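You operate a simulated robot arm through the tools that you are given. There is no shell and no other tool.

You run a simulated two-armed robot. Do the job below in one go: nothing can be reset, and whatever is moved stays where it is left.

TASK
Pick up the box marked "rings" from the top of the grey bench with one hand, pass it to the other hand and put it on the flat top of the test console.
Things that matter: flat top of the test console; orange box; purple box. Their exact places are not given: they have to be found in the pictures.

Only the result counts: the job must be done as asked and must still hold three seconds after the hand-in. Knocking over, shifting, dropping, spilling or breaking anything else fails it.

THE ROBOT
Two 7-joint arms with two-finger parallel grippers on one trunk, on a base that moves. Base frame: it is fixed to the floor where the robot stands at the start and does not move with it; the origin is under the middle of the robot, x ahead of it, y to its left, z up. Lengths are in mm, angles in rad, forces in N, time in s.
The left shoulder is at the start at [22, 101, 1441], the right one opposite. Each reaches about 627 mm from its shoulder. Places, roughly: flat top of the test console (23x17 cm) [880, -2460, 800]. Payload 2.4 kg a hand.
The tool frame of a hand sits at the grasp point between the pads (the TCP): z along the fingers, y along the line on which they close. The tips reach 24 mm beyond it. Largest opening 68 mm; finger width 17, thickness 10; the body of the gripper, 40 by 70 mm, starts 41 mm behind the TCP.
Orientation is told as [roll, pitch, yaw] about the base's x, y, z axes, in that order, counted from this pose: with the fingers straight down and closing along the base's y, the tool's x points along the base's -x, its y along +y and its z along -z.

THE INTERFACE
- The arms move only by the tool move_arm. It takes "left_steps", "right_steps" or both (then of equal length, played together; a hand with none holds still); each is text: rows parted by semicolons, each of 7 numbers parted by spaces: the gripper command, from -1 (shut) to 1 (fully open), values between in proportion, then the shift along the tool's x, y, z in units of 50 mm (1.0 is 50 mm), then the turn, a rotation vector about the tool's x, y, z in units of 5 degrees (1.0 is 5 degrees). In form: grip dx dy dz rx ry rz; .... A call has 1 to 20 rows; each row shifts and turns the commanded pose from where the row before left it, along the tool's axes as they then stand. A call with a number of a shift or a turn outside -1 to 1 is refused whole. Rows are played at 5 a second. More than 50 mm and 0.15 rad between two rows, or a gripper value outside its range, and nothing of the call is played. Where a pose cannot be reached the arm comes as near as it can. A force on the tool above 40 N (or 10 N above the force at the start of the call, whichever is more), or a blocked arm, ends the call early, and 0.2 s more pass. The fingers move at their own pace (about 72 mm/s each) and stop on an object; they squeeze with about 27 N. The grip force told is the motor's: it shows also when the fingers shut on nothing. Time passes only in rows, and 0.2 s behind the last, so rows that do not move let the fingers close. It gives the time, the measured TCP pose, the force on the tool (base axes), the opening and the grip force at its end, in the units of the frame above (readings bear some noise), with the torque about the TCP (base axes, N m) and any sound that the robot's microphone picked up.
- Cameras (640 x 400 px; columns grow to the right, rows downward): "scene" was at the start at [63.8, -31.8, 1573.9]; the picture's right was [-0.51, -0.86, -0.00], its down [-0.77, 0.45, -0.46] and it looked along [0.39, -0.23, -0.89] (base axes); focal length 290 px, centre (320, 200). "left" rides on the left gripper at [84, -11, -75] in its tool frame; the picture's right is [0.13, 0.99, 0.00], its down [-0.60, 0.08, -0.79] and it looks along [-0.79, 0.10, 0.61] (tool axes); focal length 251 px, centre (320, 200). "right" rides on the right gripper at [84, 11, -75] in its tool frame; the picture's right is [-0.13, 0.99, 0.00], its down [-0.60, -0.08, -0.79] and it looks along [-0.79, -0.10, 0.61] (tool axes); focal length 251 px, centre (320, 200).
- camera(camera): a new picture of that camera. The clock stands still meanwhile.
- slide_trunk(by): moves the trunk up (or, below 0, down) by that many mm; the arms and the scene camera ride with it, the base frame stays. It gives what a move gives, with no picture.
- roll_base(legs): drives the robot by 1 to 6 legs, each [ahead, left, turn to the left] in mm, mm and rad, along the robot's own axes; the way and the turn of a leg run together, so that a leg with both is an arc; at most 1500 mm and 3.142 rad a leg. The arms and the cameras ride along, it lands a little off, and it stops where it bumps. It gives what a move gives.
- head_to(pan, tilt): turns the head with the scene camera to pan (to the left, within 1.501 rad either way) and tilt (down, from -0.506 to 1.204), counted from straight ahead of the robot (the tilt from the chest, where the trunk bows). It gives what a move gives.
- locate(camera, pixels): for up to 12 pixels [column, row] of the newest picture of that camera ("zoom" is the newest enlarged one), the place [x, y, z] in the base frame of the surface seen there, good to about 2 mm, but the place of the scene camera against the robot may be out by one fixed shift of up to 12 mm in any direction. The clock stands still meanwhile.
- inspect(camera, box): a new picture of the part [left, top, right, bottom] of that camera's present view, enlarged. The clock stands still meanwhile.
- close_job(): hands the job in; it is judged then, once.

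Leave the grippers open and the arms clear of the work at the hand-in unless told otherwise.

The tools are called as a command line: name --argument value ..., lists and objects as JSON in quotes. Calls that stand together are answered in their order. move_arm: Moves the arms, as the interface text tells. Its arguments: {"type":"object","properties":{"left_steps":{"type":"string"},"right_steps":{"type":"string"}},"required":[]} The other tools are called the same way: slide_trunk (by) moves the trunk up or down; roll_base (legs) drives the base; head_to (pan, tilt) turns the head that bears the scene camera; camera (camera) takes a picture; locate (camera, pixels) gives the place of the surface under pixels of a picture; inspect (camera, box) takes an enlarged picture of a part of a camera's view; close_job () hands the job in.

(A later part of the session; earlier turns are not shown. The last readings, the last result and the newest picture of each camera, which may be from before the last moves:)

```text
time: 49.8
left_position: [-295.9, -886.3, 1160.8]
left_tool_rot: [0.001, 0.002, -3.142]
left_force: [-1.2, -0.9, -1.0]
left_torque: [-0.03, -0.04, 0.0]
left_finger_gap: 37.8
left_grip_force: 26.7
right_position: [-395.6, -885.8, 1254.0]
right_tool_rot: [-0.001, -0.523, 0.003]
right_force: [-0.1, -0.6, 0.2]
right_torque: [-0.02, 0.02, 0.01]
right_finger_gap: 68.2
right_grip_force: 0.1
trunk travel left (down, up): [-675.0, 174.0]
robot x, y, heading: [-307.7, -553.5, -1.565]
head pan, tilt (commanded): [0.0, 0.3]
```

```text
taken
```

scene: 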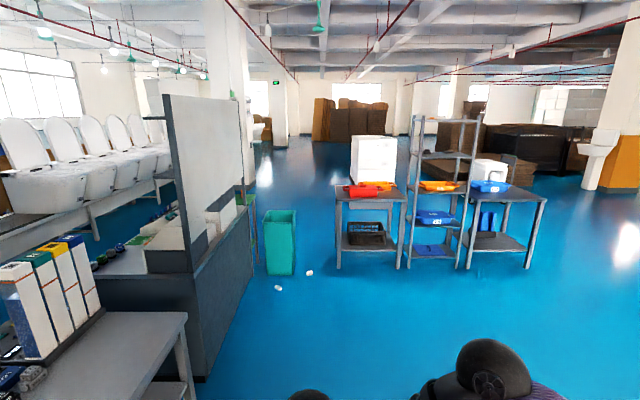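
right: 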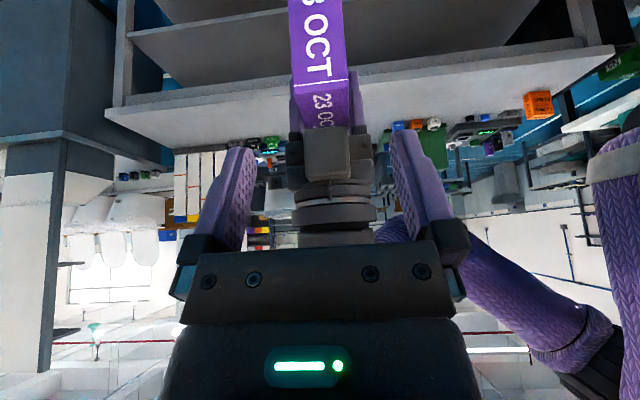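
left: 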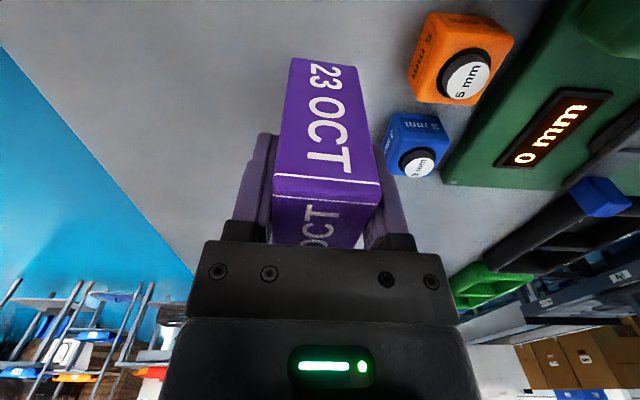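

locate --camera "scene" --pixels '[[279, 287], [309, 272], [266, 273], [294, 273], [282, 210], [338, 268], [407, 268], [256, 250], [250, 270], [257, 190], [300, 180], [290, 230]]'

inspect --camera "scene" --box '[160, 80, 360, 300]'

```text
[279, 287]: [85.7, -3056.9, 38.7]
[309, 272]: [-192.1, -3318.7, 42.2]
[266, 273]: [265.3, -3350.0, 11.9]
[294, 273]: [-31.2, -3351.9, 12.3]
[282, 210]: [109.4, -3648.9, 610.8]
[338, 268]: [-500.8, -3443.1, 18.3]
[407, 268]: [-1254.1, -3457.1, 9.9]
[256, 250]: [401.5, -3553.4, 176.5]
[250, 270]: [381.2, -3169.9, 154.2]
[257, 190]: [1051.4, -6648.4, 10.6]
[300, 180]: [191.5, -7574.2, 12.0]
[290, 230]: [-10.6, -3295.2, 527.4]
```

```text
1.82 times, centred on (260, 190) of scene
```

zoom: 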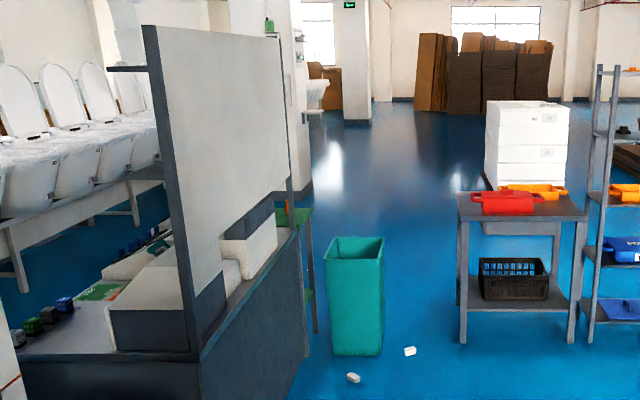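

The gap between the green bin (x≥-31) and the tables (x≤-500) holds a loose bit on the floor at (-192,-3319), so I want a better idea of the options. I'll look over the bench to the far side (world +x).

head_to --pan 1.1 --tilt 0.3

camera --camera "scene"

head_to --pan -1.0 --tilt 0.3

camera --camera "scene"

```text
time: 51.2
left_position: [-296.0, -886.9, 1161.4]
left_tool_rot: [0.0, 0.001, -3.141]
left_force: [-0.9, -0.5, -1.3]
left_torque: [0.04, -0.03, 0.01]
left_finger_gap: 37.7
left_grip_force: 27.2
right_position: [-396.2, -887.3, 1254.7]
right_tool_rot: [0.0, -0.522, 0.003]
right_force: [0.6, -0.3, -0.3]
right_torque: [-0.02, -0.02, 0.0]
right_finger_gap: 67.9
right_grip_force: 0.1
trunk travel left (down, up): [-675.0, 174.0]
robot x, y, heading: [-311.2, -554.3, -1.566]
head pan, tilt (commanded): [1.1, 0.3]
```

```text
taken
```

scene: 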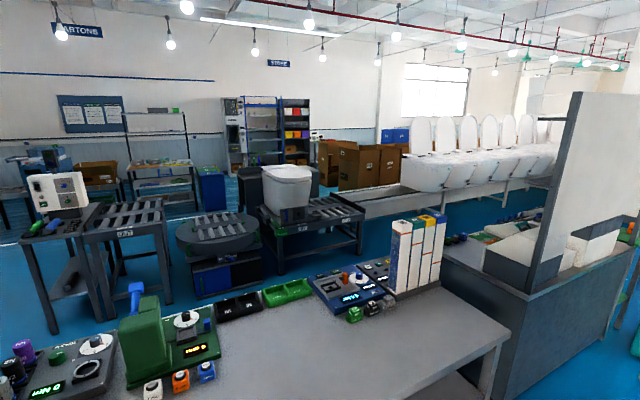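

```text
time: 53.2
left_position: [-295.5, -887.3, 1161.2]
left_tool_rot: [0.0, 0.001, -3.14]
left_force: [-0.4, -0.2, -0.9]
left_torque: [0.02, 0.01, -0.01]
left_finger_gap: 37.8
left_grip_force: 27.2
right_position: [-395.1, -886.5, 1254.7]
right_tool_rot: [-0.001, -0.522, 0.001]
right_force: [-0.3, -0.1, -0.1]
right_torque: [-0.01, 0.03, 0.0]
right_finger_gap: 67.8
right_grip_force: 0.0
trunk travel left (down, up): [-675.0, 174.0]
robot x, y, heading: [-304.6, -555.4, -1.564]
head pan, tilt (commanded): [-1.0, 0.3]
```

```text
taken
```

scene: 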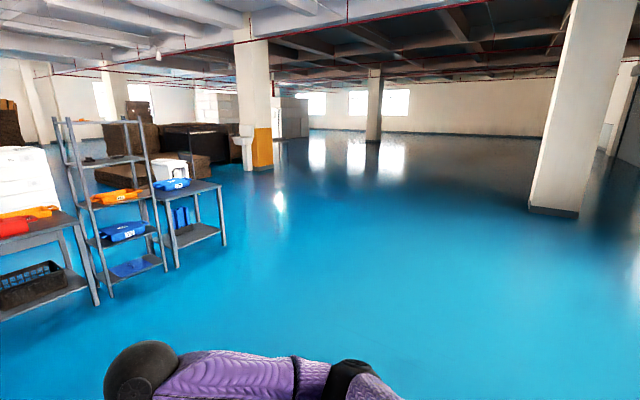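

The floor on the right is open past the tables. I'll enlarge the workstation from here to understand the console before choosing a route.

head_to --pan 0.75 --tilt 0.3

inspect --camera "scene" --box '[260, 120, 480, 300]'

camera --camera "scene"

```text
time: 54.9
left_position: [-295.7, -886.5, 1160.8]
left_tool_rot: [-0.001, 0.002, -3.142]
left_force: [-0.3, 0.8, -1.2]
left_torque: [0.0, 0.0, 0.02]
left_finger_gap: 37.7
left_grip_force: 27.6
right_position: [-395.0, -886.5, 1253.6]
right_tool_rot: [-0.001, -0.522, 0.004]
right_force: [0.9, -0.6, 1.2]
right_torque: [0.01, -0.01, 0.0]
right_finger_gap: 68.0
right_grip_force: 0.0
trunk travel left (down, up): [-675.0, 174.0]
robot x, y, heading: [-308.5, -554.0, -1.571]
head pan, tilt (commanded): [0.75, 0.3]
```

```text
2.22 times, centred on (370, 210) of scene
```

zoom: 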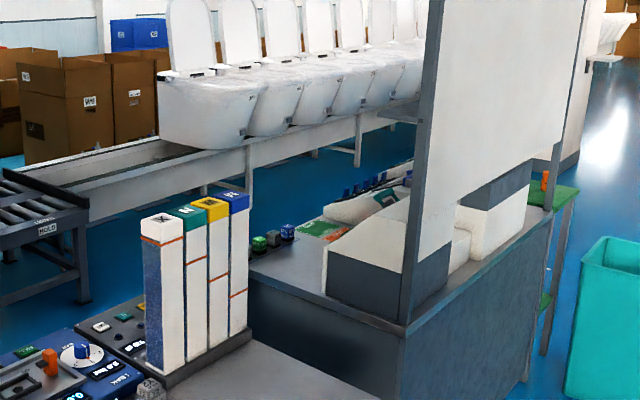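

```text
taken
```

scene: 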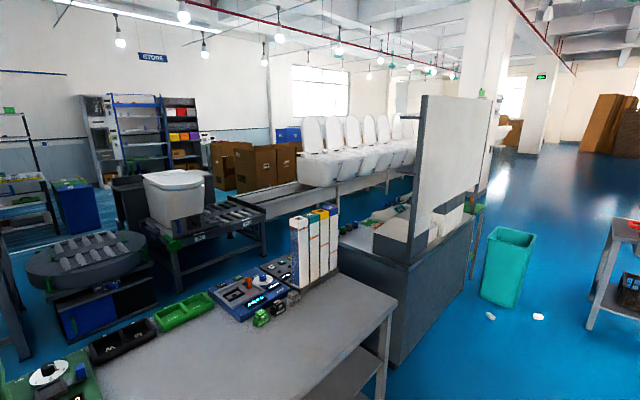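

I'll locate the aisle edges on the far side and the desk corners of the workstation.

locate --camera "scene" --pixels '[[179, 335], [266, 253], [200, 200], [300, 215], [385, 188], [342, 240], [395, 350], [432, 280], [470, 215], [478, 270], [345, 228], [410, 290]]'

```text
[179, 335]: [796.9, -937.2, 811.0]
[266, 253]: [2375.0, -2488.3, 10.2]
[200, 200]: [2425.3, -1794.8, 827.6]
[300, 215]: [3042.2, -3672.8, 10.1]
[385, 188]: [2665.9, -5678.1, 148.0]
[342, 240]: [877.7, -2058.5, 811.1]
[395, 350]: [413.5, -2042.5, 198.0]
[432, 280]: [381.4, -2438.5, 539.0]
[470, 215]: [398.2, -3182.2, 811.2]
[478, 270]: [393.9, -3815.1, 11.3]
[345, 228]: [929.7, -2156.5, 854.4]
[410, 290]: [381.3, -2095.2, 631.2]
```

The aisle on the console's open side is about 1.2 m wide (x ≈1100–2350). The safe way round is to the right of the tables, over open floor. First legs: diagonal forward-right across the open floor, then I look again.

roll_base --legs '[[700, -1250, 0], [100, -900, 0]]'

head_to --pan 0.2 --tilt 0.3

camera --camera "scene"

```text
time: 66.4
left_position: [-2453.1, -1660.8, 1161.7]
left_tool_rot: [0.001, 0.003, 3.116]
left_force: [0.5, 0.1, -2.1]
left_torque: [-0.03, -0.05, 0.02]
left_finger_gap: 37.8
left_grip_force: 27.9
right_position: [-2551.8, -1658.4, 1254.5]
right_tool_rot: [0.0, -0.524, -0.027]
right_force: [-0.2, -1.4, 0.4]
right_torque: [0.02, -0.02, 0.02]
right_finger_gap: 68.1
right_grip_force: 0.2
trunk travel left (down, up): [-675.0, 174.0]
robot x, y, heading: [-2456.9, -1330.7, -1.589]
head pan, tilt (commanded): [0.75, 0.3]
```

```text
time: 67.4
left_position: [-2453.2, -1660.9, 1161.4]
left_tool_rot: [0.0, 0.002, 3.115]
left_force: [-0.6, -0.3, -1.6]
left_torque: [0.02, -0.01, -0.02]
left_finger_gap: 37.9
left_grip_force: 27.3
right_position: [-2551.9, -1659.0, 1253.5]
right_tool_rot: [-0.001, -0.523, -0.026]
right_force: [0.1, -0.2, -0.3]
right_torque: [-0.02, -0.03, 0.0]
right_finger_gap: 67.9
right_grip_force: 0.0
trunk travel left (down, up): [-675.0, 174.0]
robot x, y, heading: [-2456.6, -1326.2, -1.593]
head pan, tilt (commanded): [0.201, 0.3]
```

```text
taken
```

scene: 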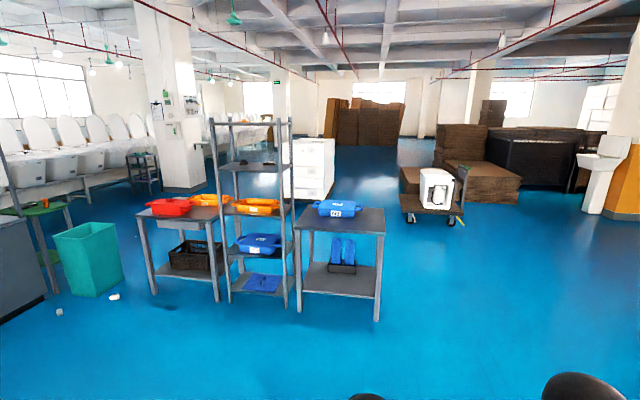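

I see the tables ahead-left, a trolley at (430,200) further back and a pillar at (165,100). I'll locate these obstacles.

locate --camera "scene" --pixels '[[376, 318], [380, 275], [299, 308], [412, 220], [460, 222], [400, 205], [187, 188], [205, 180], [285, 198], [333, 196], [155, 185], [60, 300]]'

```text
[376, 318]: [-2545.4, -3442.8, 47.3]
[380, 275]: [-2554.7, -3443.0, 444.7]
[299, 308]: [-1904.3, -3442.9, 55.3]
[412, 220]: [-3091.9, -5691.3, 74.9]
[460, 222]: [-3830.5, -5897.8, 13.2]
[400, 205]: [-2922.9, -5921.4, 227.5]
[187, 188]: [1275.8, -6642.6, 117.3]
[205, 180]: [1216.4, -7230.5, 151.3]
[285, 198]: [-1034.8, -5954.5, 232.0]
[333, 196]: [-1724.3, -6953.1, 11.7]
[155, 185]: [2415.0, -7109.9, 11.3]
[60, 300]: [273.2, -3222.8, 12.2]
```

Tables end at x≈-2555 (front y≈-3443); the corridor behind them between y≈-4100 and -5600 looks free. I drive around their right side to about (-3200,-4750) and turn to face +x.

roll_base --legs '[[700, -750, 0.022], [1400, 0, 0], [1320, 0, 0], [0, 0, 1.571]]'

head_to --pan 0.0 --tilt 0.3

camera --camera "scene"

```text
time: 89.4
left_position: [-2950.0, -4754.1, 1160.3]
left_tool_rot: [-0.001, 0.002, -1.607]
left_force: [-0.5, 1.0, -1.6]
left_torque: [0.03, 0.03, 0.0]
left_finger_gap: 37.9
left_grip_force: 27.1
right_position: [-2952.7, -4854.7, 1253.8]
right_tool_rot: [0.0, -0.521, 1.536]
right_force: [0.0, -0.5, 0.7]
right_torque: [0.02, 0.01, -0.01]
right_finger_gap: 67.7
right_grip_force: 0.1
trunk travel left (down, up): [-675.0, 174.0]
robot x, y, heading: [-3282.6, -4754.0, -0.032]
head pan, tilt (commanded): [0.201, 0.3]
```

```text
time: 90.1
left_position: [-2949.2, -4754.6, 1160.8]
left_tool_rot: [-0.001, 0.002, -1.606]
left_force: [-0.9, 0.3, -1.9]
left_torque: [0.0, 0.02, 0.01]
left_finger_gap: 37.9
left_grip_force: 27.3
right_position: [-2952.8, -4852.2, 1254.6]
right_tool_rot: [0.0, -0.522, 1.535]
right_force: [0.1, 0.5, 0.1]
right_torque: [0.0, 0.02, 0.0]
right_finger_gap: 68.1
right_grip_force: 0.0
trunk travel left (down, up): [-675.0, 174.0]
robot x, y, heading: [-3279.4, -4753.0, -0.033]
head pan, tilt (commanded): [0.0, 0.3]
```

```text
taken
```

scene: 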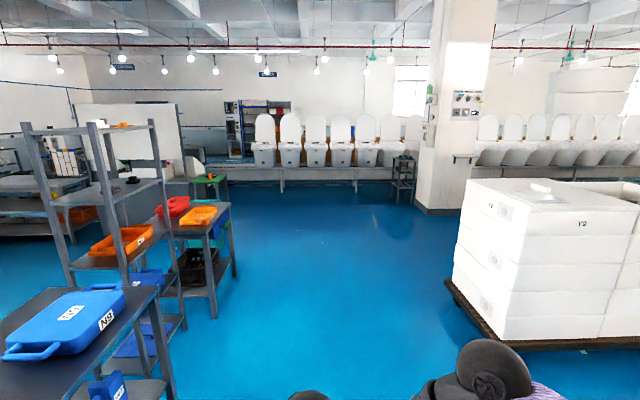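

The corridor ahead is free: tables on the left, a pallet of white boxes on the right. I'll locate their near edges.

locate --camera "scene" --pixels '[[450, 290], [505, 345], [470, 190], [170, 390], [235, 275], [215, 315], [418, 208], [402, 198], [225, 200], [120, 350], [280, 190], [190, 180]]'

```text
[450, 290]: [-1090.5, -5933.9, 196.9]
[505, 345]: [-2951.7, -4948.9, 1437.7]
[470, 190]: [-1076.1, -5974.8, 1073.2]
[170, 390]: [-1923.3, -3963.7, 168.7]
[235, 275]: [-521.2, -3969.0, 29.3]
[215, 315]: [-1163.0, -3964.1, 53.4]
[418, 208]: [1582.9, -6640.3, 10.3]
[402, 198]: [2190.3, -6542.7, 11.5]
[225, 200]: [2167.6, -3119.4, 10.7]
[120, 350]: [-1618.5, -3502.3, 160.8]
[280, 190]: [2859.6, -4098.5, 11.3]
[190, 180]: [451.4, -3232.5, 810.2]
```

Clear corridor (tables' back at y≈-3965, pallet at y≈-5934). Driving 4.5 m ahead with a small heading correction.

roll_base --legs '[[0, 0, 0.033], [1500, 0, 0], [1500, 0, 0], [1450, 0, 0]]'

head_to --pan 0.8 --tilt 0.35

camera --camera "scene"

```text
time: 111.8
left_position: [1501.1, -4642.7, 1161.7]
left_tool_rot: [-0.001, 0.002, -1.555]
left_force: [0.1, -1.0, -1.7]
left_torque: [0.01, 0.0, 0.0]
left_finger_gap: 38.0
left_grip_force: 27.3
right_position: [1501.3, -4740.5, 1253.9]
right_tool_rot: [0.001, -0.522, 1.589]
right_force: [-0.3, 0.1, -0.6]
right_torque: [0.01, 0.02, 0.0]
right_finger_gap: 68.1
right_grip_force: 0.0
trunk travel left (down, up): [-675.0, 174.0]
robot x, y, heading: [1170.8, -4659.2, 0.022]
head pan, tilt (commanded): [0.0, 0.3]
```

```text
time: 112.9
left_position: [1500.7, -4642.1, 1161.7]
left_tool_rot: [0.0, 0.001, -1.555]
left_force: [-0.8, 0.2, -1.6]
left_torque: [0.03, 0.0, 0.0]
left_finger_gap: 38.0
left_grip_force: 26.6
right_position: [1501.3, -4741.0, 1255.7]
right_tool_rot: [0.0, -0.522, 1.587]
right_force: [-0.8, -0.4, 0.3]
right_torque: [0.02, -0.01, 0.01]
right_finger_gap: 68.0
right_grip_force: 0.1
trunk travel left (down, up): [-675.0, 174.0]
robot x, y, heading: [1165.0, -4658.7, 0.018]
head pan, tilt (commanded): [0.799, 0.351]
```

```text
taken
```

scene: 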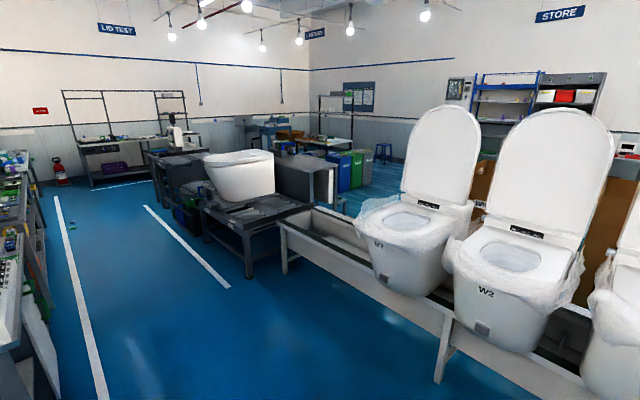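

I see the conveyor on the right and the workstation at the left edge. I'll turn to face +y and look at the aisle.

roll_base --legs '[[0, 0, 1.553]]'

head_to --pan 0.0 --tilt 0.35

camera --camera "scene"

```text
time: 117.1
left_position: [1155.9, -4328.8, 1160.8]
left_tool_rot: [-0.002, 0.001, 0.01]
left_force: [-0.5, 0.5, -1.9]
left_torque: [0.03, 0.02, -0.01]
left_finger_gap: 37.7
left_grip_force: 26.9
right_position: [1253.9, -4329.3, 1255.0]
right_tool_rot: [-0.001, -0.523, -3.132]
right_force: [-0.1, -0.3, -1.1]
right_torque: [-0.04, -0.03, 0.03]
right_finger_gap: 68.0
right_grip_force: 0.1
trunk travel left (down, up): [-675.0, 174.0]
robot x, y, heading: [1169.9, -4661.7, 1.585]
head pan, tilt (commanded): [0.799, 0.351]
```

```text
time: 118.2
left_position: [1154.3, -4330.2, 1161.1]
left_tool_rot: [0.0, 0.003, 0.008]
left_force: [0.0, -0.6, -2.0]
left_torque: [0.01, 0.02, 0.0]
left_finger_gap: 37.8
left_grip_force: 26.6
right_position: [1254.8, -4327.7, 1253.8]
right_tool_rot: [0.001, -0.521, -3.132]
right_force: [-0.5, 0.1, -0.1]
right_torque: [0.01, 0.03, -0.01]
right_finger_gap: 68.0
right_grip_force: 0.0
trunk travel left (down, up): [-675.0, 174.0]
robot x, y, heading: [1166.8, -4661.6, 1.584]
head pan, tilt (commanded): [0.0, 0.351]
```

```text
taken
```

scene: 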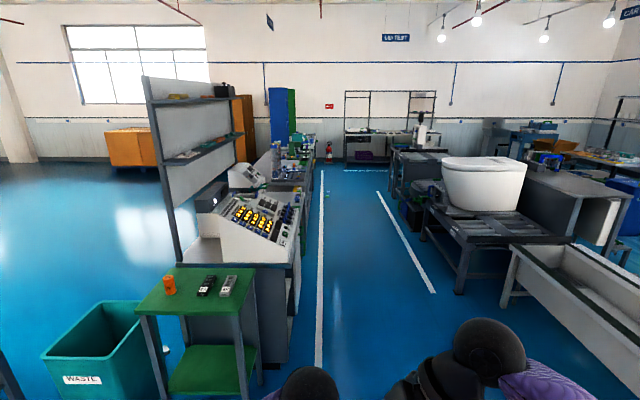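

I see the workstation with sloped panels at (250,215) and a green side table in front. I'll enlarge it.

inspect --camera "scene" --box '[180, 130, 340, 270]'

locate --camera "scene" --pixels '[[240, 398], [258, 300], [300, 250], [290, 260], [318, 380], [435, 290], [505, 310], [325, 230], [245, 235], [205, 245], [380, 195], [280, 270]]'

```text
2.86 times, centred on (260, 200) of scene
```

zoom: 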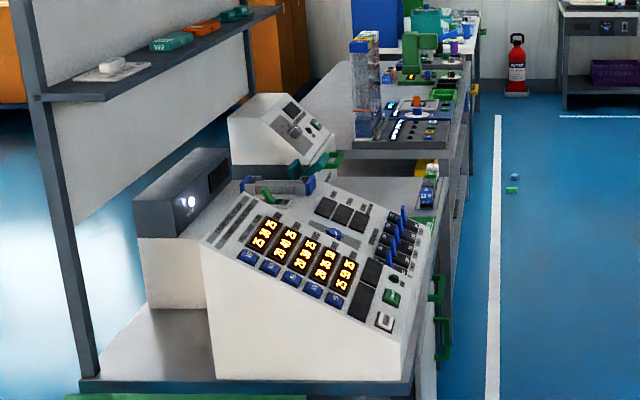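

```text
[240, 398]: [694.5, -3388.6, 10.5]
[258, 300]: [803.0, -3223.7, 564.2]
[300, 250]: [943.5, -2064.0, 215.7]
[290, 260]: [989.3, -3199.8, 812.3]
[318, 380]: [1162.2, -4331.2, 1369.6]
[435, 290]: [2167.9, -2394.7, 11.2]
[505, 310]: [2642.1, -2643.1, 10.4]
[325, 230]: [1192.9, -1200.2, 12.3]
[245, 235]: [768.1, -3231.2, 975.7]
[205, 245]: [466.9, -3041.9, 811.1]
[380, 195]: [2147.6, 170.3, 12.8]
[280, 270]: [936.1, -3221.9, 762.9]
```

The desk of the test station spans y≈-3220 to -2040, front edge x≈990; the flat part around (880,-2460) lies between the big sloped console and a smaller one. Aisle to the roller tables is x≈990–2168. I drive up the middle of it (x≈1590) and turn to face the console.

roll_base --legs '[[0, -420, -0.014], [1100, 0, 0], [1100, 0, 0], [0, 0, 1.571]]'

head_to --pan 0.0 --tilt 0.55

camera --camera "scene"

```text
time: 135.4
left_position: [1282.5, -2422.6, 1160.6]
left_tool_rot: [-0.001, 0.001, 1.571]
left_force: [0.6, -0.1, -1.0]
left_torque: [0.0, 0.02, -0.01]
left_finger_gap: 38.0
left_grip_force: 27.1
right_position: [1283.9, -2322.7, 1253.6]
right_tool_rot: [0.002, -0.522, -1.569]
right_force: [-0.2, 0.1, -0.4]
right_torque: [0.0, 0.03, 0.0]
right_finger_gap: 68.2
right_grip_force: 0.0
trunk travel left (down, up): [-675.0, 174.0]
robot x, y, heading: [1613.9, -2405.6, -3.133]
head pan, tilt (commanded): [0.0, 0.351]
```

```text
time: 136.1
left_position: [1283.5, -2421.8, 1161.6]
left_tool_rot: [0.001, 0.001, 1.572]
left_force: [-0.2, -0.8, -1.8]
left_torque: [-0.03, 0.0, -0.02]
left_finger_gap: 38.0
left_grip_force: 27.4
right_position: [1283.0, -2322.3, 1253.8]
right_tool_rot: [-0.002, -0.523, -1.567]
right_force: [0.5, 0.3, -0.5]
right_torque: [0.03, -0.02, -0.01]
right_finger_gap: 67.9
right_grip_force: 0.0
trunk travel left (down, up): [-675.0, 174.0]
robot x, y, heading: [1615.4, -2410.0, -3.138]
head pan, tilt (commanded): [0.0, 0.55]
```

```text
taken
```

scene: 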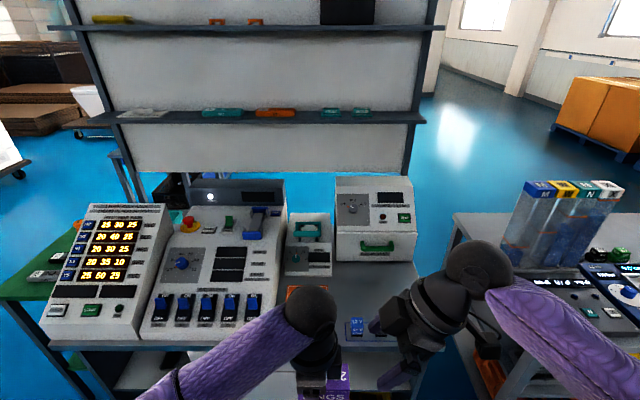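

I'm facing the console. The desk area I want is partly hidden by my arms at (310,320). I'll enlarge that part.

inspect --camera "scene" --box '[220, 170, 440, 400]'

camera --camera "left"

camera --camera "right"

```text
1.74 times, centred on (330, 285) of scene
```

zoom: 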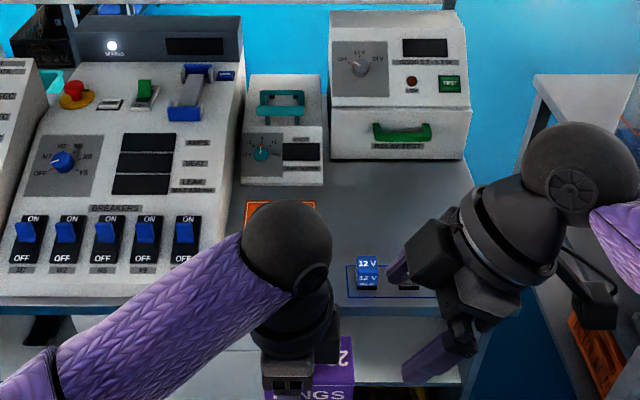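

```text
taken
```

left: 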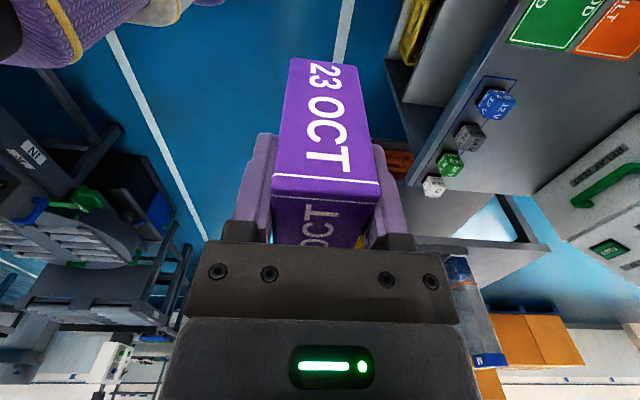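

```text
taken
```

right: 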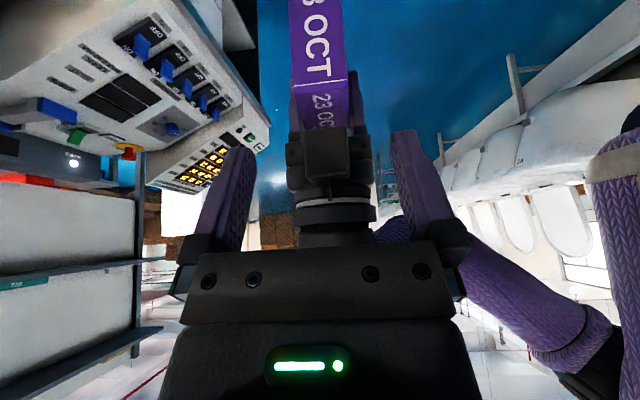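

The left camera sees the desk with GOOD/FAULT plates at (545,20),(610,35) and a row of four small cells at (495,100)…(433,185). I'll locate them with the hand camera.

locate --camera "left" --pixels '[[510, 40], [570, 48], [578, 50], [530, 8], [495, 102], [478, 82], [466, 140], [450, 165], [433, 185], [420, 170], [520, 60], [440, 130]]'

locate --camera "scene" --pixels '[[280, 200], [262, 335], [285, 270], [330, 270], [358, 322], [400, 345], [345, 340], [420, 300], [290, 290], [375, 250], [335, 260], [255, 345]]'

```text
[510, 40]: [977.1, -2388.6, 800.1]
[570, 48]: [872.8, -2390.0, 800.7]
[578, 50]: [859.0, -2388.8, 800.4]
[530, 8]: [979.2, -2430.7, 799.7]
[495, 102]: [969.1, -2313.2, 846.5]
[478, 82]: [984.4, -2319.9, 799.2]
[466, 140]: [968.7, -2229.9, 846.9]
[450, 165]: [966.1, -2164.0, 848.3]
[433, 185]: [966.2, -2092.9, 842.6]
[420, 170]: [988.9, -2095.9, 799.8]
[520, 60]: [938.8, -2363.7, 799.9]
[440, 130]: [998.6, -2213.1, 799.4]
```

```text
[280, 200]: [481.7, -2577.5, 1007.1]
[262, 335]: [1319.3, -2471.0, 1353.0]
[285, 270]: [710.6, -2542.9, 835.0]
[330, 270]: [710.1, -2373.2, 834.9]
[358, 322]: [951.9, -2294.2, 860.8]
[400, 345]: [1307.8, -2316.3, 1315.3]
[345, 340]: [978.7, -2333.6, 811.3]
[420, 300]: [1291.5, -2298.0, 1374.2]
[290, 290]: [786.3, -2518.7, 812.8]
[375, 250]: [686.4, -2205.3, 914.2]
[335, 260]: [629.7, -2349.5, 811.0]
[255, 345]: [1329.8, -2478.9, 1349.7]
```

The flat part is the area with the GOOD and FAULT marks (x≈765–995, y≈-2545 to -2375, z=800), cells standing at y≥-2320. Next the handover here in free air: I tilt the right hand to 45° and slide it outward so its block will clear the left hand's block, staying 120 mm back.

move_arm --right_steps "1 0 0 0 0 -1 0;1 0 0 0 0 -1 0;1 0 0 0 0 -1 0;1 0.47 0 0 0 0 0;1 0.47 0 0 0 0 0;1 0 0 0 0 0 0"

camera --camera "right"

```text
time: 137.5
left_position: [1282.6, -2422.1, 1160.3]
left_tool_rot: [0.0, 0.002, 1.569]
left_force: [-1.0, -0.4, -1.6]
left_torque: [-0.04, 0.01, -0.02]
left_finger_gap: 37.8
left_grip_force: 27.0
right_position: [1284.0, -2288.7, 1222.1]
right_tool_rot: [0.002, -0.784, -1.57]
right_force: [0.4, -0.3, 0.8]
right_torque: [0.01, -0.01, -0.04]
right_finger_gap: 67.9
right_grip_force: 0.1
trunk travel left (down, up): [-675.0, 174.0]
robot x, y, heading: [1612.7, -2409.5, -3.136]
head pan, tilt (commanded): [0.0, 0.55]
```

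```text
taken
```

right: 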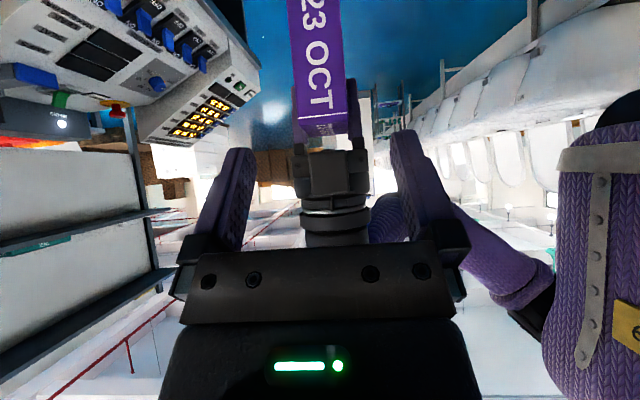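

I locate the box side, top edge and the left hand's block from the right camera.

locate --camera "right" --pixels '[[295, 40], [340, 40], [318, 60], [318, 105], [318, 120], [322, 130], [310, 170], [345, 170], [327, 158], [327, 190], [300, 112], [343, 108]]'

```text
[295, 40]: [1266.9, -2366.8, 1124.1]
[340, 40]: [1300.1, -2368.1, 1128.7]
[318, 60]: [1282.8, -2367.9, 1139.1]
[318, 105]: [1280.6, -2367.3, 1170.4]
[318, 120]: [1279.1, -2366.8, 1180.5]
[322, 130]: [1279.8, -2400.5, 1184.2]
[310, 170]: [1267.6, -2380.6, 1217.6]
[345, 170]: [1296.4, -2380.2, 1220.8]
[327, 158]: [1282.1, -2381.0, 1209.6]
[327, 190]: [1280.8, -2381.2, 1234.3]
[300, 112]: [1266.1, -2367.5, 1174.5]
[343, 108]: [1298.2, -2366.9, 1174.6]
```

Box right face at y=-2367.5, top z=1184, centre x≈1283; the left block is at y=-2381. Straight approach along the fingers leaves about 14 mm between blocks. Advancing 100 mm first.

move_arm --right_steps "1 0.005 -0.003 0.4 0 0 0;1 0.005 -0.003 0.4 0 0 0;1 0.005 -0.003 0.4 0 0 0;1 0.005 -0.003 0.4 0 0 0;1 0.005 -0.003 0.4 0 0 0;1 0 0 0 0 0 0"

camera --camera "right"

camera --camera "left"

```text
time: 138.9
left_position: [1282.9, -2423.0, 1161.8]
left_tool_rot: [0.0, 0.001, 1.57]
left_force: [-0.2, -0.9, -0.9]
left_torque: [-0.03, 0.01, 0.0]
left_finger_gap: 37.5
left_grip_force: 27.3
right_position: [1281.9, -2360.0, 1149.4]
right_tool_rot: [0.003, -0.783, -1.57]
right_force: [-0.6, 0.5, -0.2]
right_torque: [0.0, -0.02, -0.03]
right_finger_gap: 67.9
right_grip_force: 0.0
trunk travel left (down, up): [-675.0, 174.0]
robot x, y, heading: [1612.1, -2407.9, -3.138]
head pan, tilt (commanded): [0.0, 0.55]
```

```text
taken
```

right: 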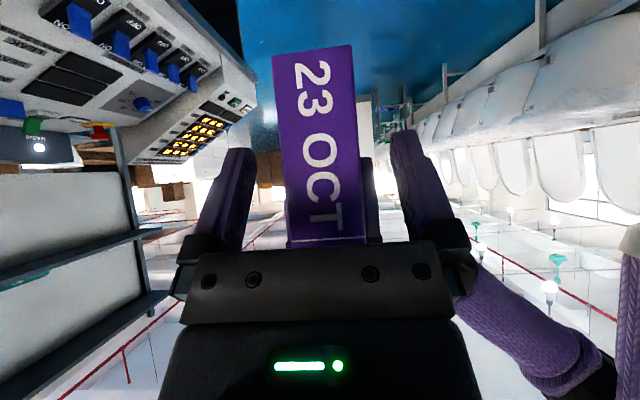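

```text
taken
```

left: 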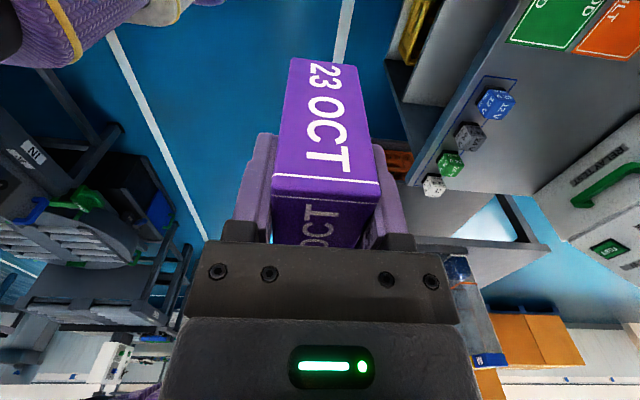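

Box lies between the right fingers with margin on both sides (cols 283–367 against fingers at 240/395). Last 18 mm, with a 1.5 mm sideways correction.

move_arm --right_steps "1 0 0.015 0.183 0 0 0;1 0 0.015 0.183 0 0 0;1 0 0 0 0 0 0"

camera --camera "right"

camera --camera "scene"

```text
time: 139.7
left_position: [1283.3, -2422.7, 1160.9]
left_tool_rot: [0.0, 0.001, 1.571]
left_force: [0.8, 0.0, -1.0]
left_torque: [-0.01, 0.0, 0.01]
left_finger_gap: 37.8
left_grip_force: 26.8
right_position: [1282.8, -2372.6, 1137.6]
right_tool_rot: [0.0, -0.784, -1.57]
right_force: [-0.5, 0.5, 0.5]
right_torque: [0.02, -0.01, 0.01]
right_finger_gap: 68.0
right_grip_force: 0.2
trunk travel left (down, up): [-675.0, 174.0]
robot x, y, heading: [1610.9, -2411.1, -3.134]
head pan, tilt (commanded): [0.0, 0.55]
```

```text
taken
```

right: 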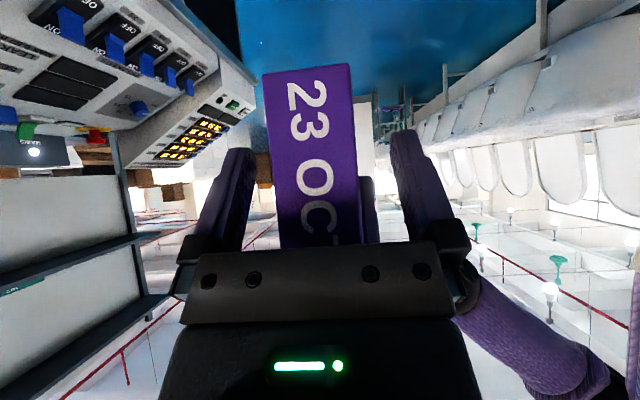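

```text
taken
```

scene: 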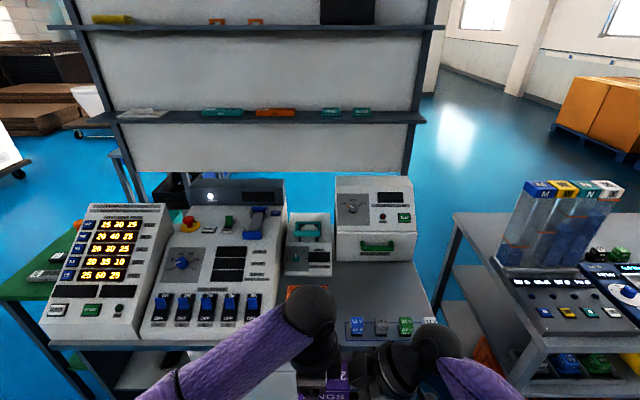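

No contact forces. Closing the right gripper on the box while the left still holds.

move_arm --right_steps "-1 0 0 0 0 0 0;-1 0 0 0 0 0 0;-1 0 0 0 0 0 0;-1 0 0 0 0 0 0;-1 0 0 0 0 0 0"

camera --camera "right"

```text
time: 140.9
left_position: [1281.8, -2422.2, 1162.3]
left_tool_rot: [-0.003, 0.002, 1.57]
left_force: [25.2, -2.1, 12.9]
left_torque: [0.49, -0.45, -0.62]
left_finger_gap: 38.0
left_grip_force: 27.1
right_position: [1283.8, -2372.6, 1137.6]
right_tool_rot: [-0.001, -0.784, -1.571]
right_force: [-26.0, 1.1, -13.3]
right_torque: [0.23, -0.24, -0.68]
right_finger_gap: 37.8
right_grip_force: 27.1
trunk travel left (down, up): [-675.0, 174.0]
robot x, y, heading: [1617.2, -2409.7, -3.137]
head pan, tilt (commanded): [0.0, 0.55]
```

```text
taken
```

right: 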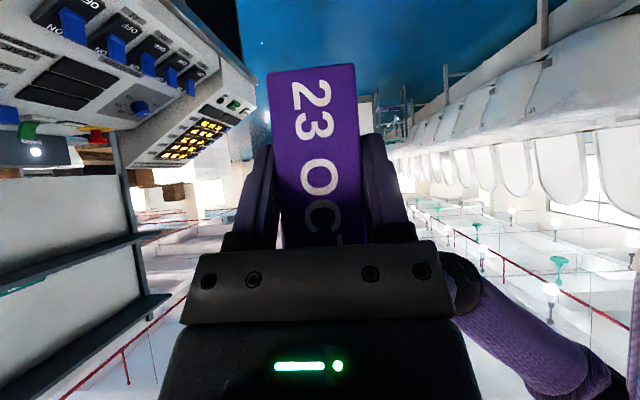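

Both hands grip (gap 38 mm each), with about 26 N of internal push along x from a ~1 mm misfit. I relieve it by nudging the right hand 1 mm toward -x and slightly down.

move_arm --right_steps "-1 0.007 -0.02 0.007 0 0 0;-1 0 0 0 0 0 0"

```text
time: 141.5
left_position: [1283.3, -2423.0, 1161.0]
left_tool_rot: [0.0, 0.003, 1.57]
left_force: [18.5, 1.2, 2.8]
left_torque: [-0.36, -0.45, -0.55]
left_finger_gap: 37.8
left_grip_force: 27.2
right_position: [1283.7, -2370.9, 1136.4]
right_tool_rot: [-0.001, -0.787, -1.568]
right_force: [-18.4, -1.3, -2.8]
right_torque: [0.55, -0.01, -0.4]
right_finger_gap: 37.9
right_grip_force: 27.1
trunk travel left (down, up): [-675.0, 174.0]
robot x, y, heading: [1612.5, -2409.0, -3.14]
head pan, tilt (commanded): [0.0, 0.55]
```

Down to 18 N. Another 2 mm in the same direction.

move_arm --right_steps "-1 0.002 -0.04 0.002 0 0 0;-1 0 0 0 0 0 0"

```text
time: 142.1
left_position: [1282.7, -2423.2, 1162.1]
left_tool_rot: [0.004, 0.004, 1.574]
left_force: [-7.8, -1.9, -11.4]
left_torque: [-0.07, -0.28, 0.25]
left_finger_gap: 37.9
left_grip_force: 27.4
right_position: [1281.8, -2372.9, 1137.3]
right_tool_rot: [0.004, -0.785, -1.567]
right_force: [8.5, 1.5, 10.1]
right_torque: [-0.56, 0.53, 0.15]
right_finger_gap: 37.6
right_grip_force: 27.7
trunk travel left (down, up): [-675.0, 174.0]
robot x, y, heading: [1614.1, -2407.5, -3.137]
head pan, tilt (commanded): [0.0, 0.55]
```

Internal forces are small now. Opening the left hand.

move_arm --left_steps "0 0 0 0 0 0 0;1 0 0 0 0 0 0;1 0 0 0 0 0 0;1 0 0 0 0 0 0;1 0 0 0 0 0 0"

camera --camera "left"

camera --camera "right"

```text
time: 143.3
left_position: [1282.8, -2422.1, 1161.5]
left_tool_rot: [0.002, 0.002, 1.571]
left_force: [-0.4, 0.9, -0.2]
left_torque: [0.01, -0.01, -0.03]
left_finger_gap: 67.8
left_grip_force: 0.1
right_position: [1281.3, -2371.4, 1136.8]
right_tool_rot: [0.0, -0.783, -1.569]
right_force: [0.2, -0.9, -0.6]
right_torque: [0.06, -0.03, -0.03]
right_finger_gap: 37.6
right_grip_force: 27.1
trunk travel left (down, up): [-675.0, 174.0]
robot x, y, heading: [1612.5, -2412.5, -3.137]
head pan, tilt (commanded): [0.0, 0.55]
```

```text
taken
```

left: 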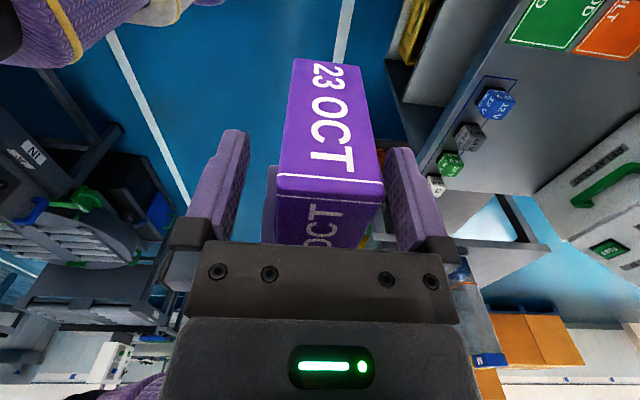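

```text
taken
```

right: 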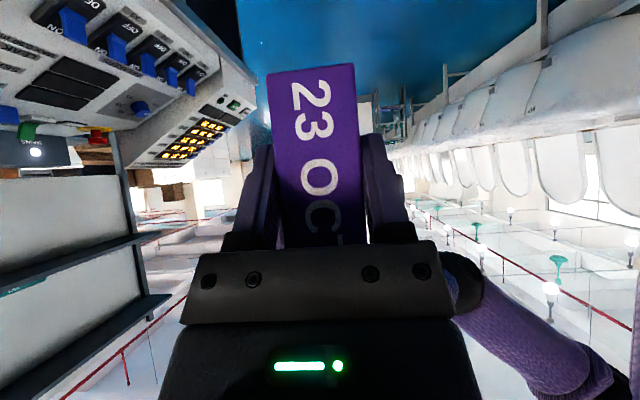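

The right hand holds the box alone. Retracting the left hand straight up 100 mm, then out to the robot's left.

move_arm --left_steps "1 0 0 -0.4 0 0 0;1 0 0 -0.4 0 0 0;1 0 0 -0.4 0 0 0;1 0 0 -0.4 0 0 0;1 0 0 -0.4 0 0 0;1 0.9 0 0 0 0 0;1 0.9 0 0 0 0 0;1 0.9 0 0 0 0 0;1 0.9 0 0 0 0 0;1 0.9 0 0 0 0 0;1 0.9 0 0 0 0 0;1 0 0 0 0 0 0"

camera --camera "scene"

camera --camera "right"

```text
time: 145.9
left_position: [1281.8, -2693.9, 1261.9]
left_tool_rot: [0.0, 0.002, 1.57]
left_force: [0.3, 0.2, -0.5]
left_torque: [-0.01, 0.02, 0.02]
left_finger_gap: 68.1
left_grip_force: 0.1
right_position: [1281.1, -2371.0, 1135.1]
right_tool_rot: [0.002, -0.783, -1.571]
right_force: [0.0, 0.5, 0.7]
right_torque: [0.07, 0.0, 0.02]
right_finger_gap: 37.8
right_grip_force: 27.2
trunk travel left (down, up): [-675.0, 174.0]
robot x, y, heading: [1611.4, -2410.1, -3.136]
head pan, tilt (commanded): [0.0, 0.55]
```

```text
taken
```

scene: 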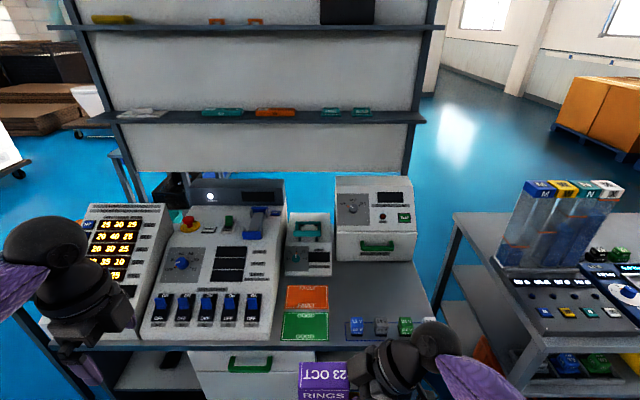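

```text
taken
```

right: 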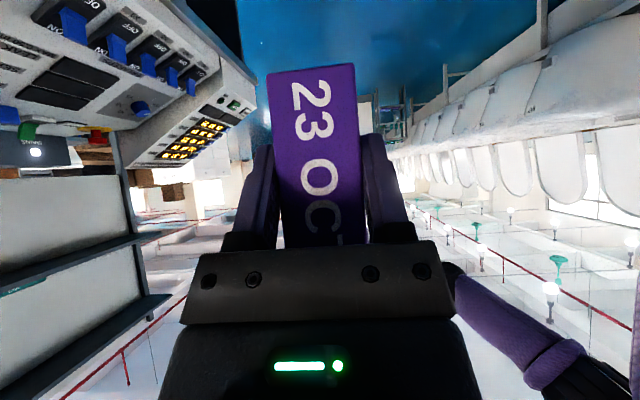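

Handover done: the right hand holds the box. Now the desk's flat part with FAULT (307,297) and GOOD (305,327) is visible; I'll enlarge it and locate its bounds.

inspect --camera "scene" --box '[240, 210, 440, 380]'

locate --camera "scene" --pixels '[[286, 290], [328, 286], [328, 308], [283, 312], [329, 313], [282, 339], [328, 340], [345, 300], [310, 310], [352, 325], [345, 346], [290, 272]]'

```text
2.35 times, centred on (340, 295) of scene
```

zoom: 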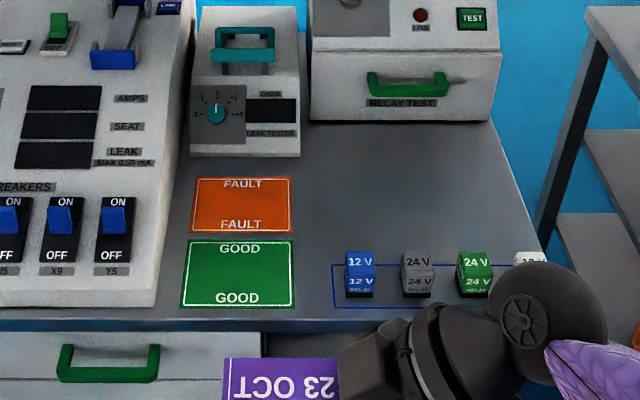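

```text
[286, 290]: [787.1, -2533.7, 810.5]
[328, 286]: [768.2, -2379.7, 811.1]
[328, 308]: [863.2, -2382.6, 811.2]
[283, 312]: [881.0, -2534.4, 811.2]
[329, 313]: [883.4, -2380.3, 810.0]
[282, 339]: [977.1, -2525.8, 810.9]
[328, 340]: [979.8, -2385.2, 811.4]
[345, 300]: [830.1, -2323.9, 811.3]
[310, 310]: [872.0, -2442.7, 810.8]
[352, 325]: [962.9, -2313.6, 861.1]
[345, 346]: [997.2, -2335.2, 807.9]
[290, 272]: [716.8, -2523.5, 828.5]
```

Target: box centre near (880,-2457) on the marked flat area; the hand camera will then be beside the 12 V cell with ≥25 mm clearance. First I pull the left hand back toward the robot, and reach the right hand (with box) 110 mm further forward and 120 mm up.

move_arm --left_steps "1 0 -0.65 0 0 0 0;1 0 -0.65 0 0 0 0;1 0 -0.65 0 0 0 0;1 0 -0.65 0 0 0 0;1 0 0 0 0 0 0;1 0 0 0 0 0 0" --right_steps "-1 -0.339 -0.44 -0.339 0 0 0;-1 -0.339 -0.44 -0.339 0 0 0;-1 -0.339 -0.44 -0.339 0 0 0;-1 -0.339 -0.44 -0.339 0 0 0;-1 -0.339 -0.44 -0.339 0 0 0;-1 0 0 0 0 0 0"

camera --camera "scene"

camera --camera "right"

```text
time: 147.3
left_position: [1412.0, -2692.6, 1261.4]
left_tool_rot: [0.002, 0.001, 1.57]
left_force: [0.4, 0.8, 0.3]
left_torque: [0.03, 0.0, -0.04]
left_finger_gap: 68.0
left_grip_force: 0.1
right_position: [1170.9, -2374.3, 1257.9]
right_tool_rot: [0.0, -0.785, -1.569]
right_force: [0.8, -0.1, -1.2]
right_torque: [0.06, 0.01, 0.0]
right_finger_gap: 37.9
right_grip_force: 27.2
trunk travel left (down, up): [-675.0, 174.0]
robot x, y, heading: [1611.2, -2407.5, -3.138]
head pan, tilt (commanded): [0.0, 0.55]
```

```text
taken
```

scene: 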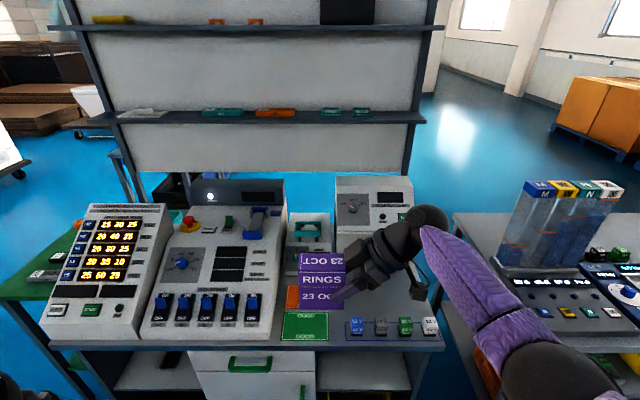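

```text
taken
```

right: 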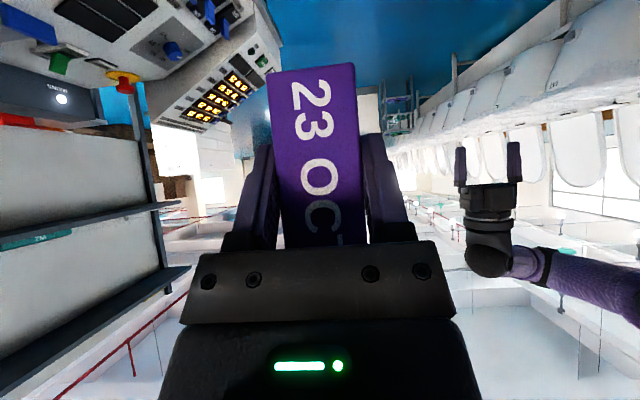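

Reach is good: TCP 441 mm ahead of the robot. Next I drive 290 mm toward the desk and 52 mm left, with the box bottom still ~400 mm above the desk.

roll_base --legs '[[290, 52, 0]]'

head_to --pan 0.0 --tilt 0.9

camera --camera "scene"

```text
time: 149.3
left_position: [1119.5, -2747.8, 1260.0]
left_tool_rot: [0.001, 0.002, 1.571]
left_force: [0.0, -0.7, 0.4]
left_torque: [0.01, 0.01, -0.02]
left_finger_gap: 67.9
left_grip_force: 0.1
right_position: [879.5, -2429.5, 1256.0]
right_tool_rot: [0.002, -0.785, -1.57]
right_force: [0.2, -0.6, -1.8]
right_torque: [0.06, -0.03, 0.01]
right_finger_gap: 37.6
right_grip_force: 27.2
trunk travel left (down, up): [-675.0, 174.0]
robot x, y, heading: [1324.4, -2464.8, -3.141]
head pan, tilt (commanded): [0.0, 0.55]
```

```text
time: 150.1
left_position: [1120.0, -2748.3, 1260.6]
left_tool_rot: [-0.001, 0.002, 1.571]
left_force: [0.0, 0.1, 0.4]
left_torque: [0.01, 0.01, 0.02]
left_finger_gap: 68.3
left_grip_force: 0.1
right_position: [880.3, -2428.5, 1255.1]
right_tool_rot: [0.003, -0.782, -1.57]
right_force: [-0.1, -0.6, -2.0]
right_torque: [0.02, 0.02, 0.01]
right_finger_gap: 37.5
right_grip_force: 26.5
trunk travel left (down, up): [-675.0, 174.0]
robot x, y, heading: [1324.8, -2462.5, -3.139]
head pan, tilt (commanded): [0.0, 0.901]
```

```text
taken
```

scene: 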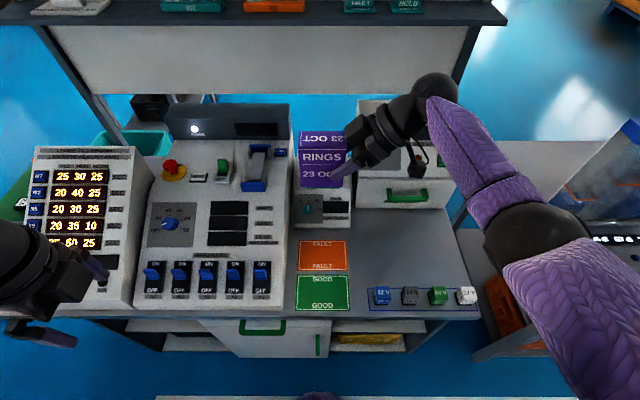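

Box is now above the flat area (centre ≈(880,-2461)). Before lowering I check the heights of the right elbow/forearm and left hand over the desk.

locate --camera "scene" --pixels '[[535, 240], [490, 190], [460, 130], [500, 210], [580, 310], [434, 90], [40, 330], [420, 165], [330, 165], [320, 290], [382, 295], [500, 165]]'

```text
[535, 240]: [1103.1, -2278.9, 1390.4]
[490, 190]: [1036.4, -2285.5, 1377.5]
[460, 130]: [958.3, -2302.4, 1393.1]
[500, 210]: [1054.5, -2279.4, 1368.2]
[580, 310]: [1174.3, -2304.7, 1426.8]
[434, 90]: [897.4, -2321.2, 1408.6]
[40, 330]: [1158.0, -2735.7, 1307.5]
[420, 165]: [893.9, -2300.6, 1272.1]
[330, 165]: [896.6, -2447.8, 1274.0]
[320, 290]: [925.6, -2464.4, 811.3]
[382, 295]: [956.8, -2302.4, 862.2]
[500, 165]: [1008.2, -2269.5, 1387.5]
```

Everything stays clear after lowering (forearm underside ≈885 over cells topping at 847; elbow is off the desk). Lowering the trunk 330 mm, then checking.

slide_trunk --by -330

camera --camera "scene"

camera --camera "right"

camera --camera "left"

```text
time: 153.4
left_position: [1120.0, -2748.1, 930.1]
left_tool_rot: [0.002, 0.004, 1.571]
left_force: [0.0, 0.0, -0.1]
left_torque: [-0.04, 0.0, -0.01]
left_finger_gap: 68.1
left_grip_force: 0.0
right_position: [881.5, -2428.3, 926.5]
right_tool_rot: [-0.001, -0.782, -1.571]
right_force: [-0.5, 0.5, -0.5]
right_torque: [0.04, 0.0, -0.02]
right_finger_gap: 37.9
right_grip_force: 27.0
trunk travel left (down, up): [-345.0, 504.0]
robot x, y, heading: [1321.8, -2464.1, -3.138]
head pan, tilt (commanded): [0.0, 0.901]
```

```text
taken
```

scene: 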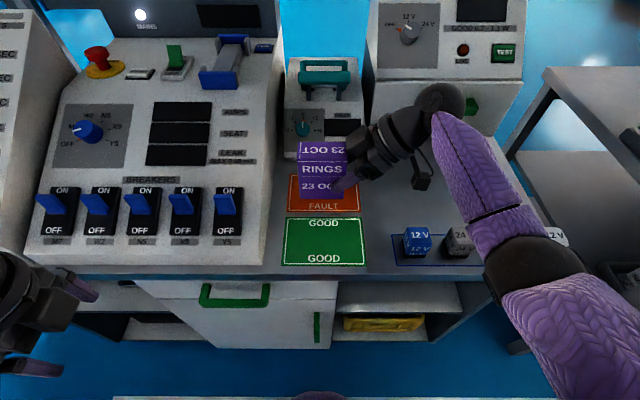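

```text
taken
```

right: 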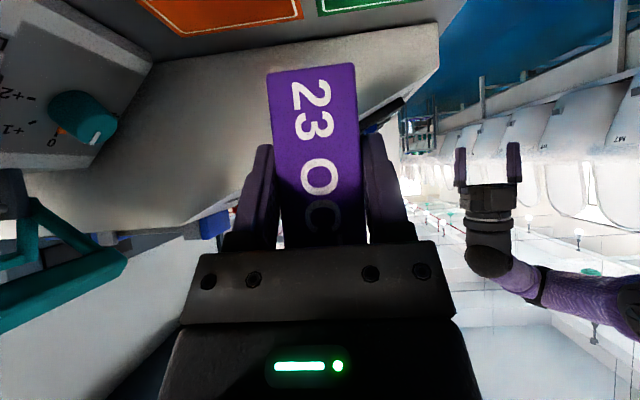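

```text
taken
```

left: 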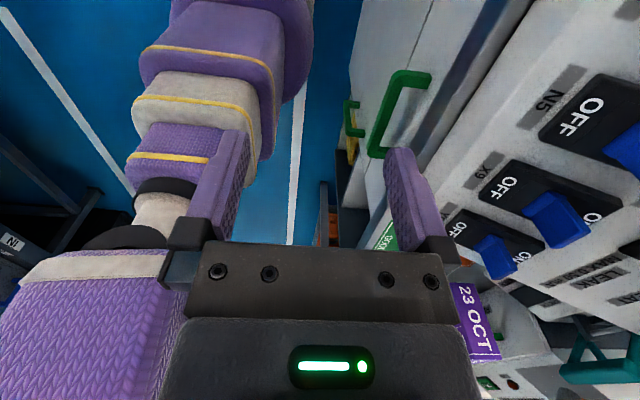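

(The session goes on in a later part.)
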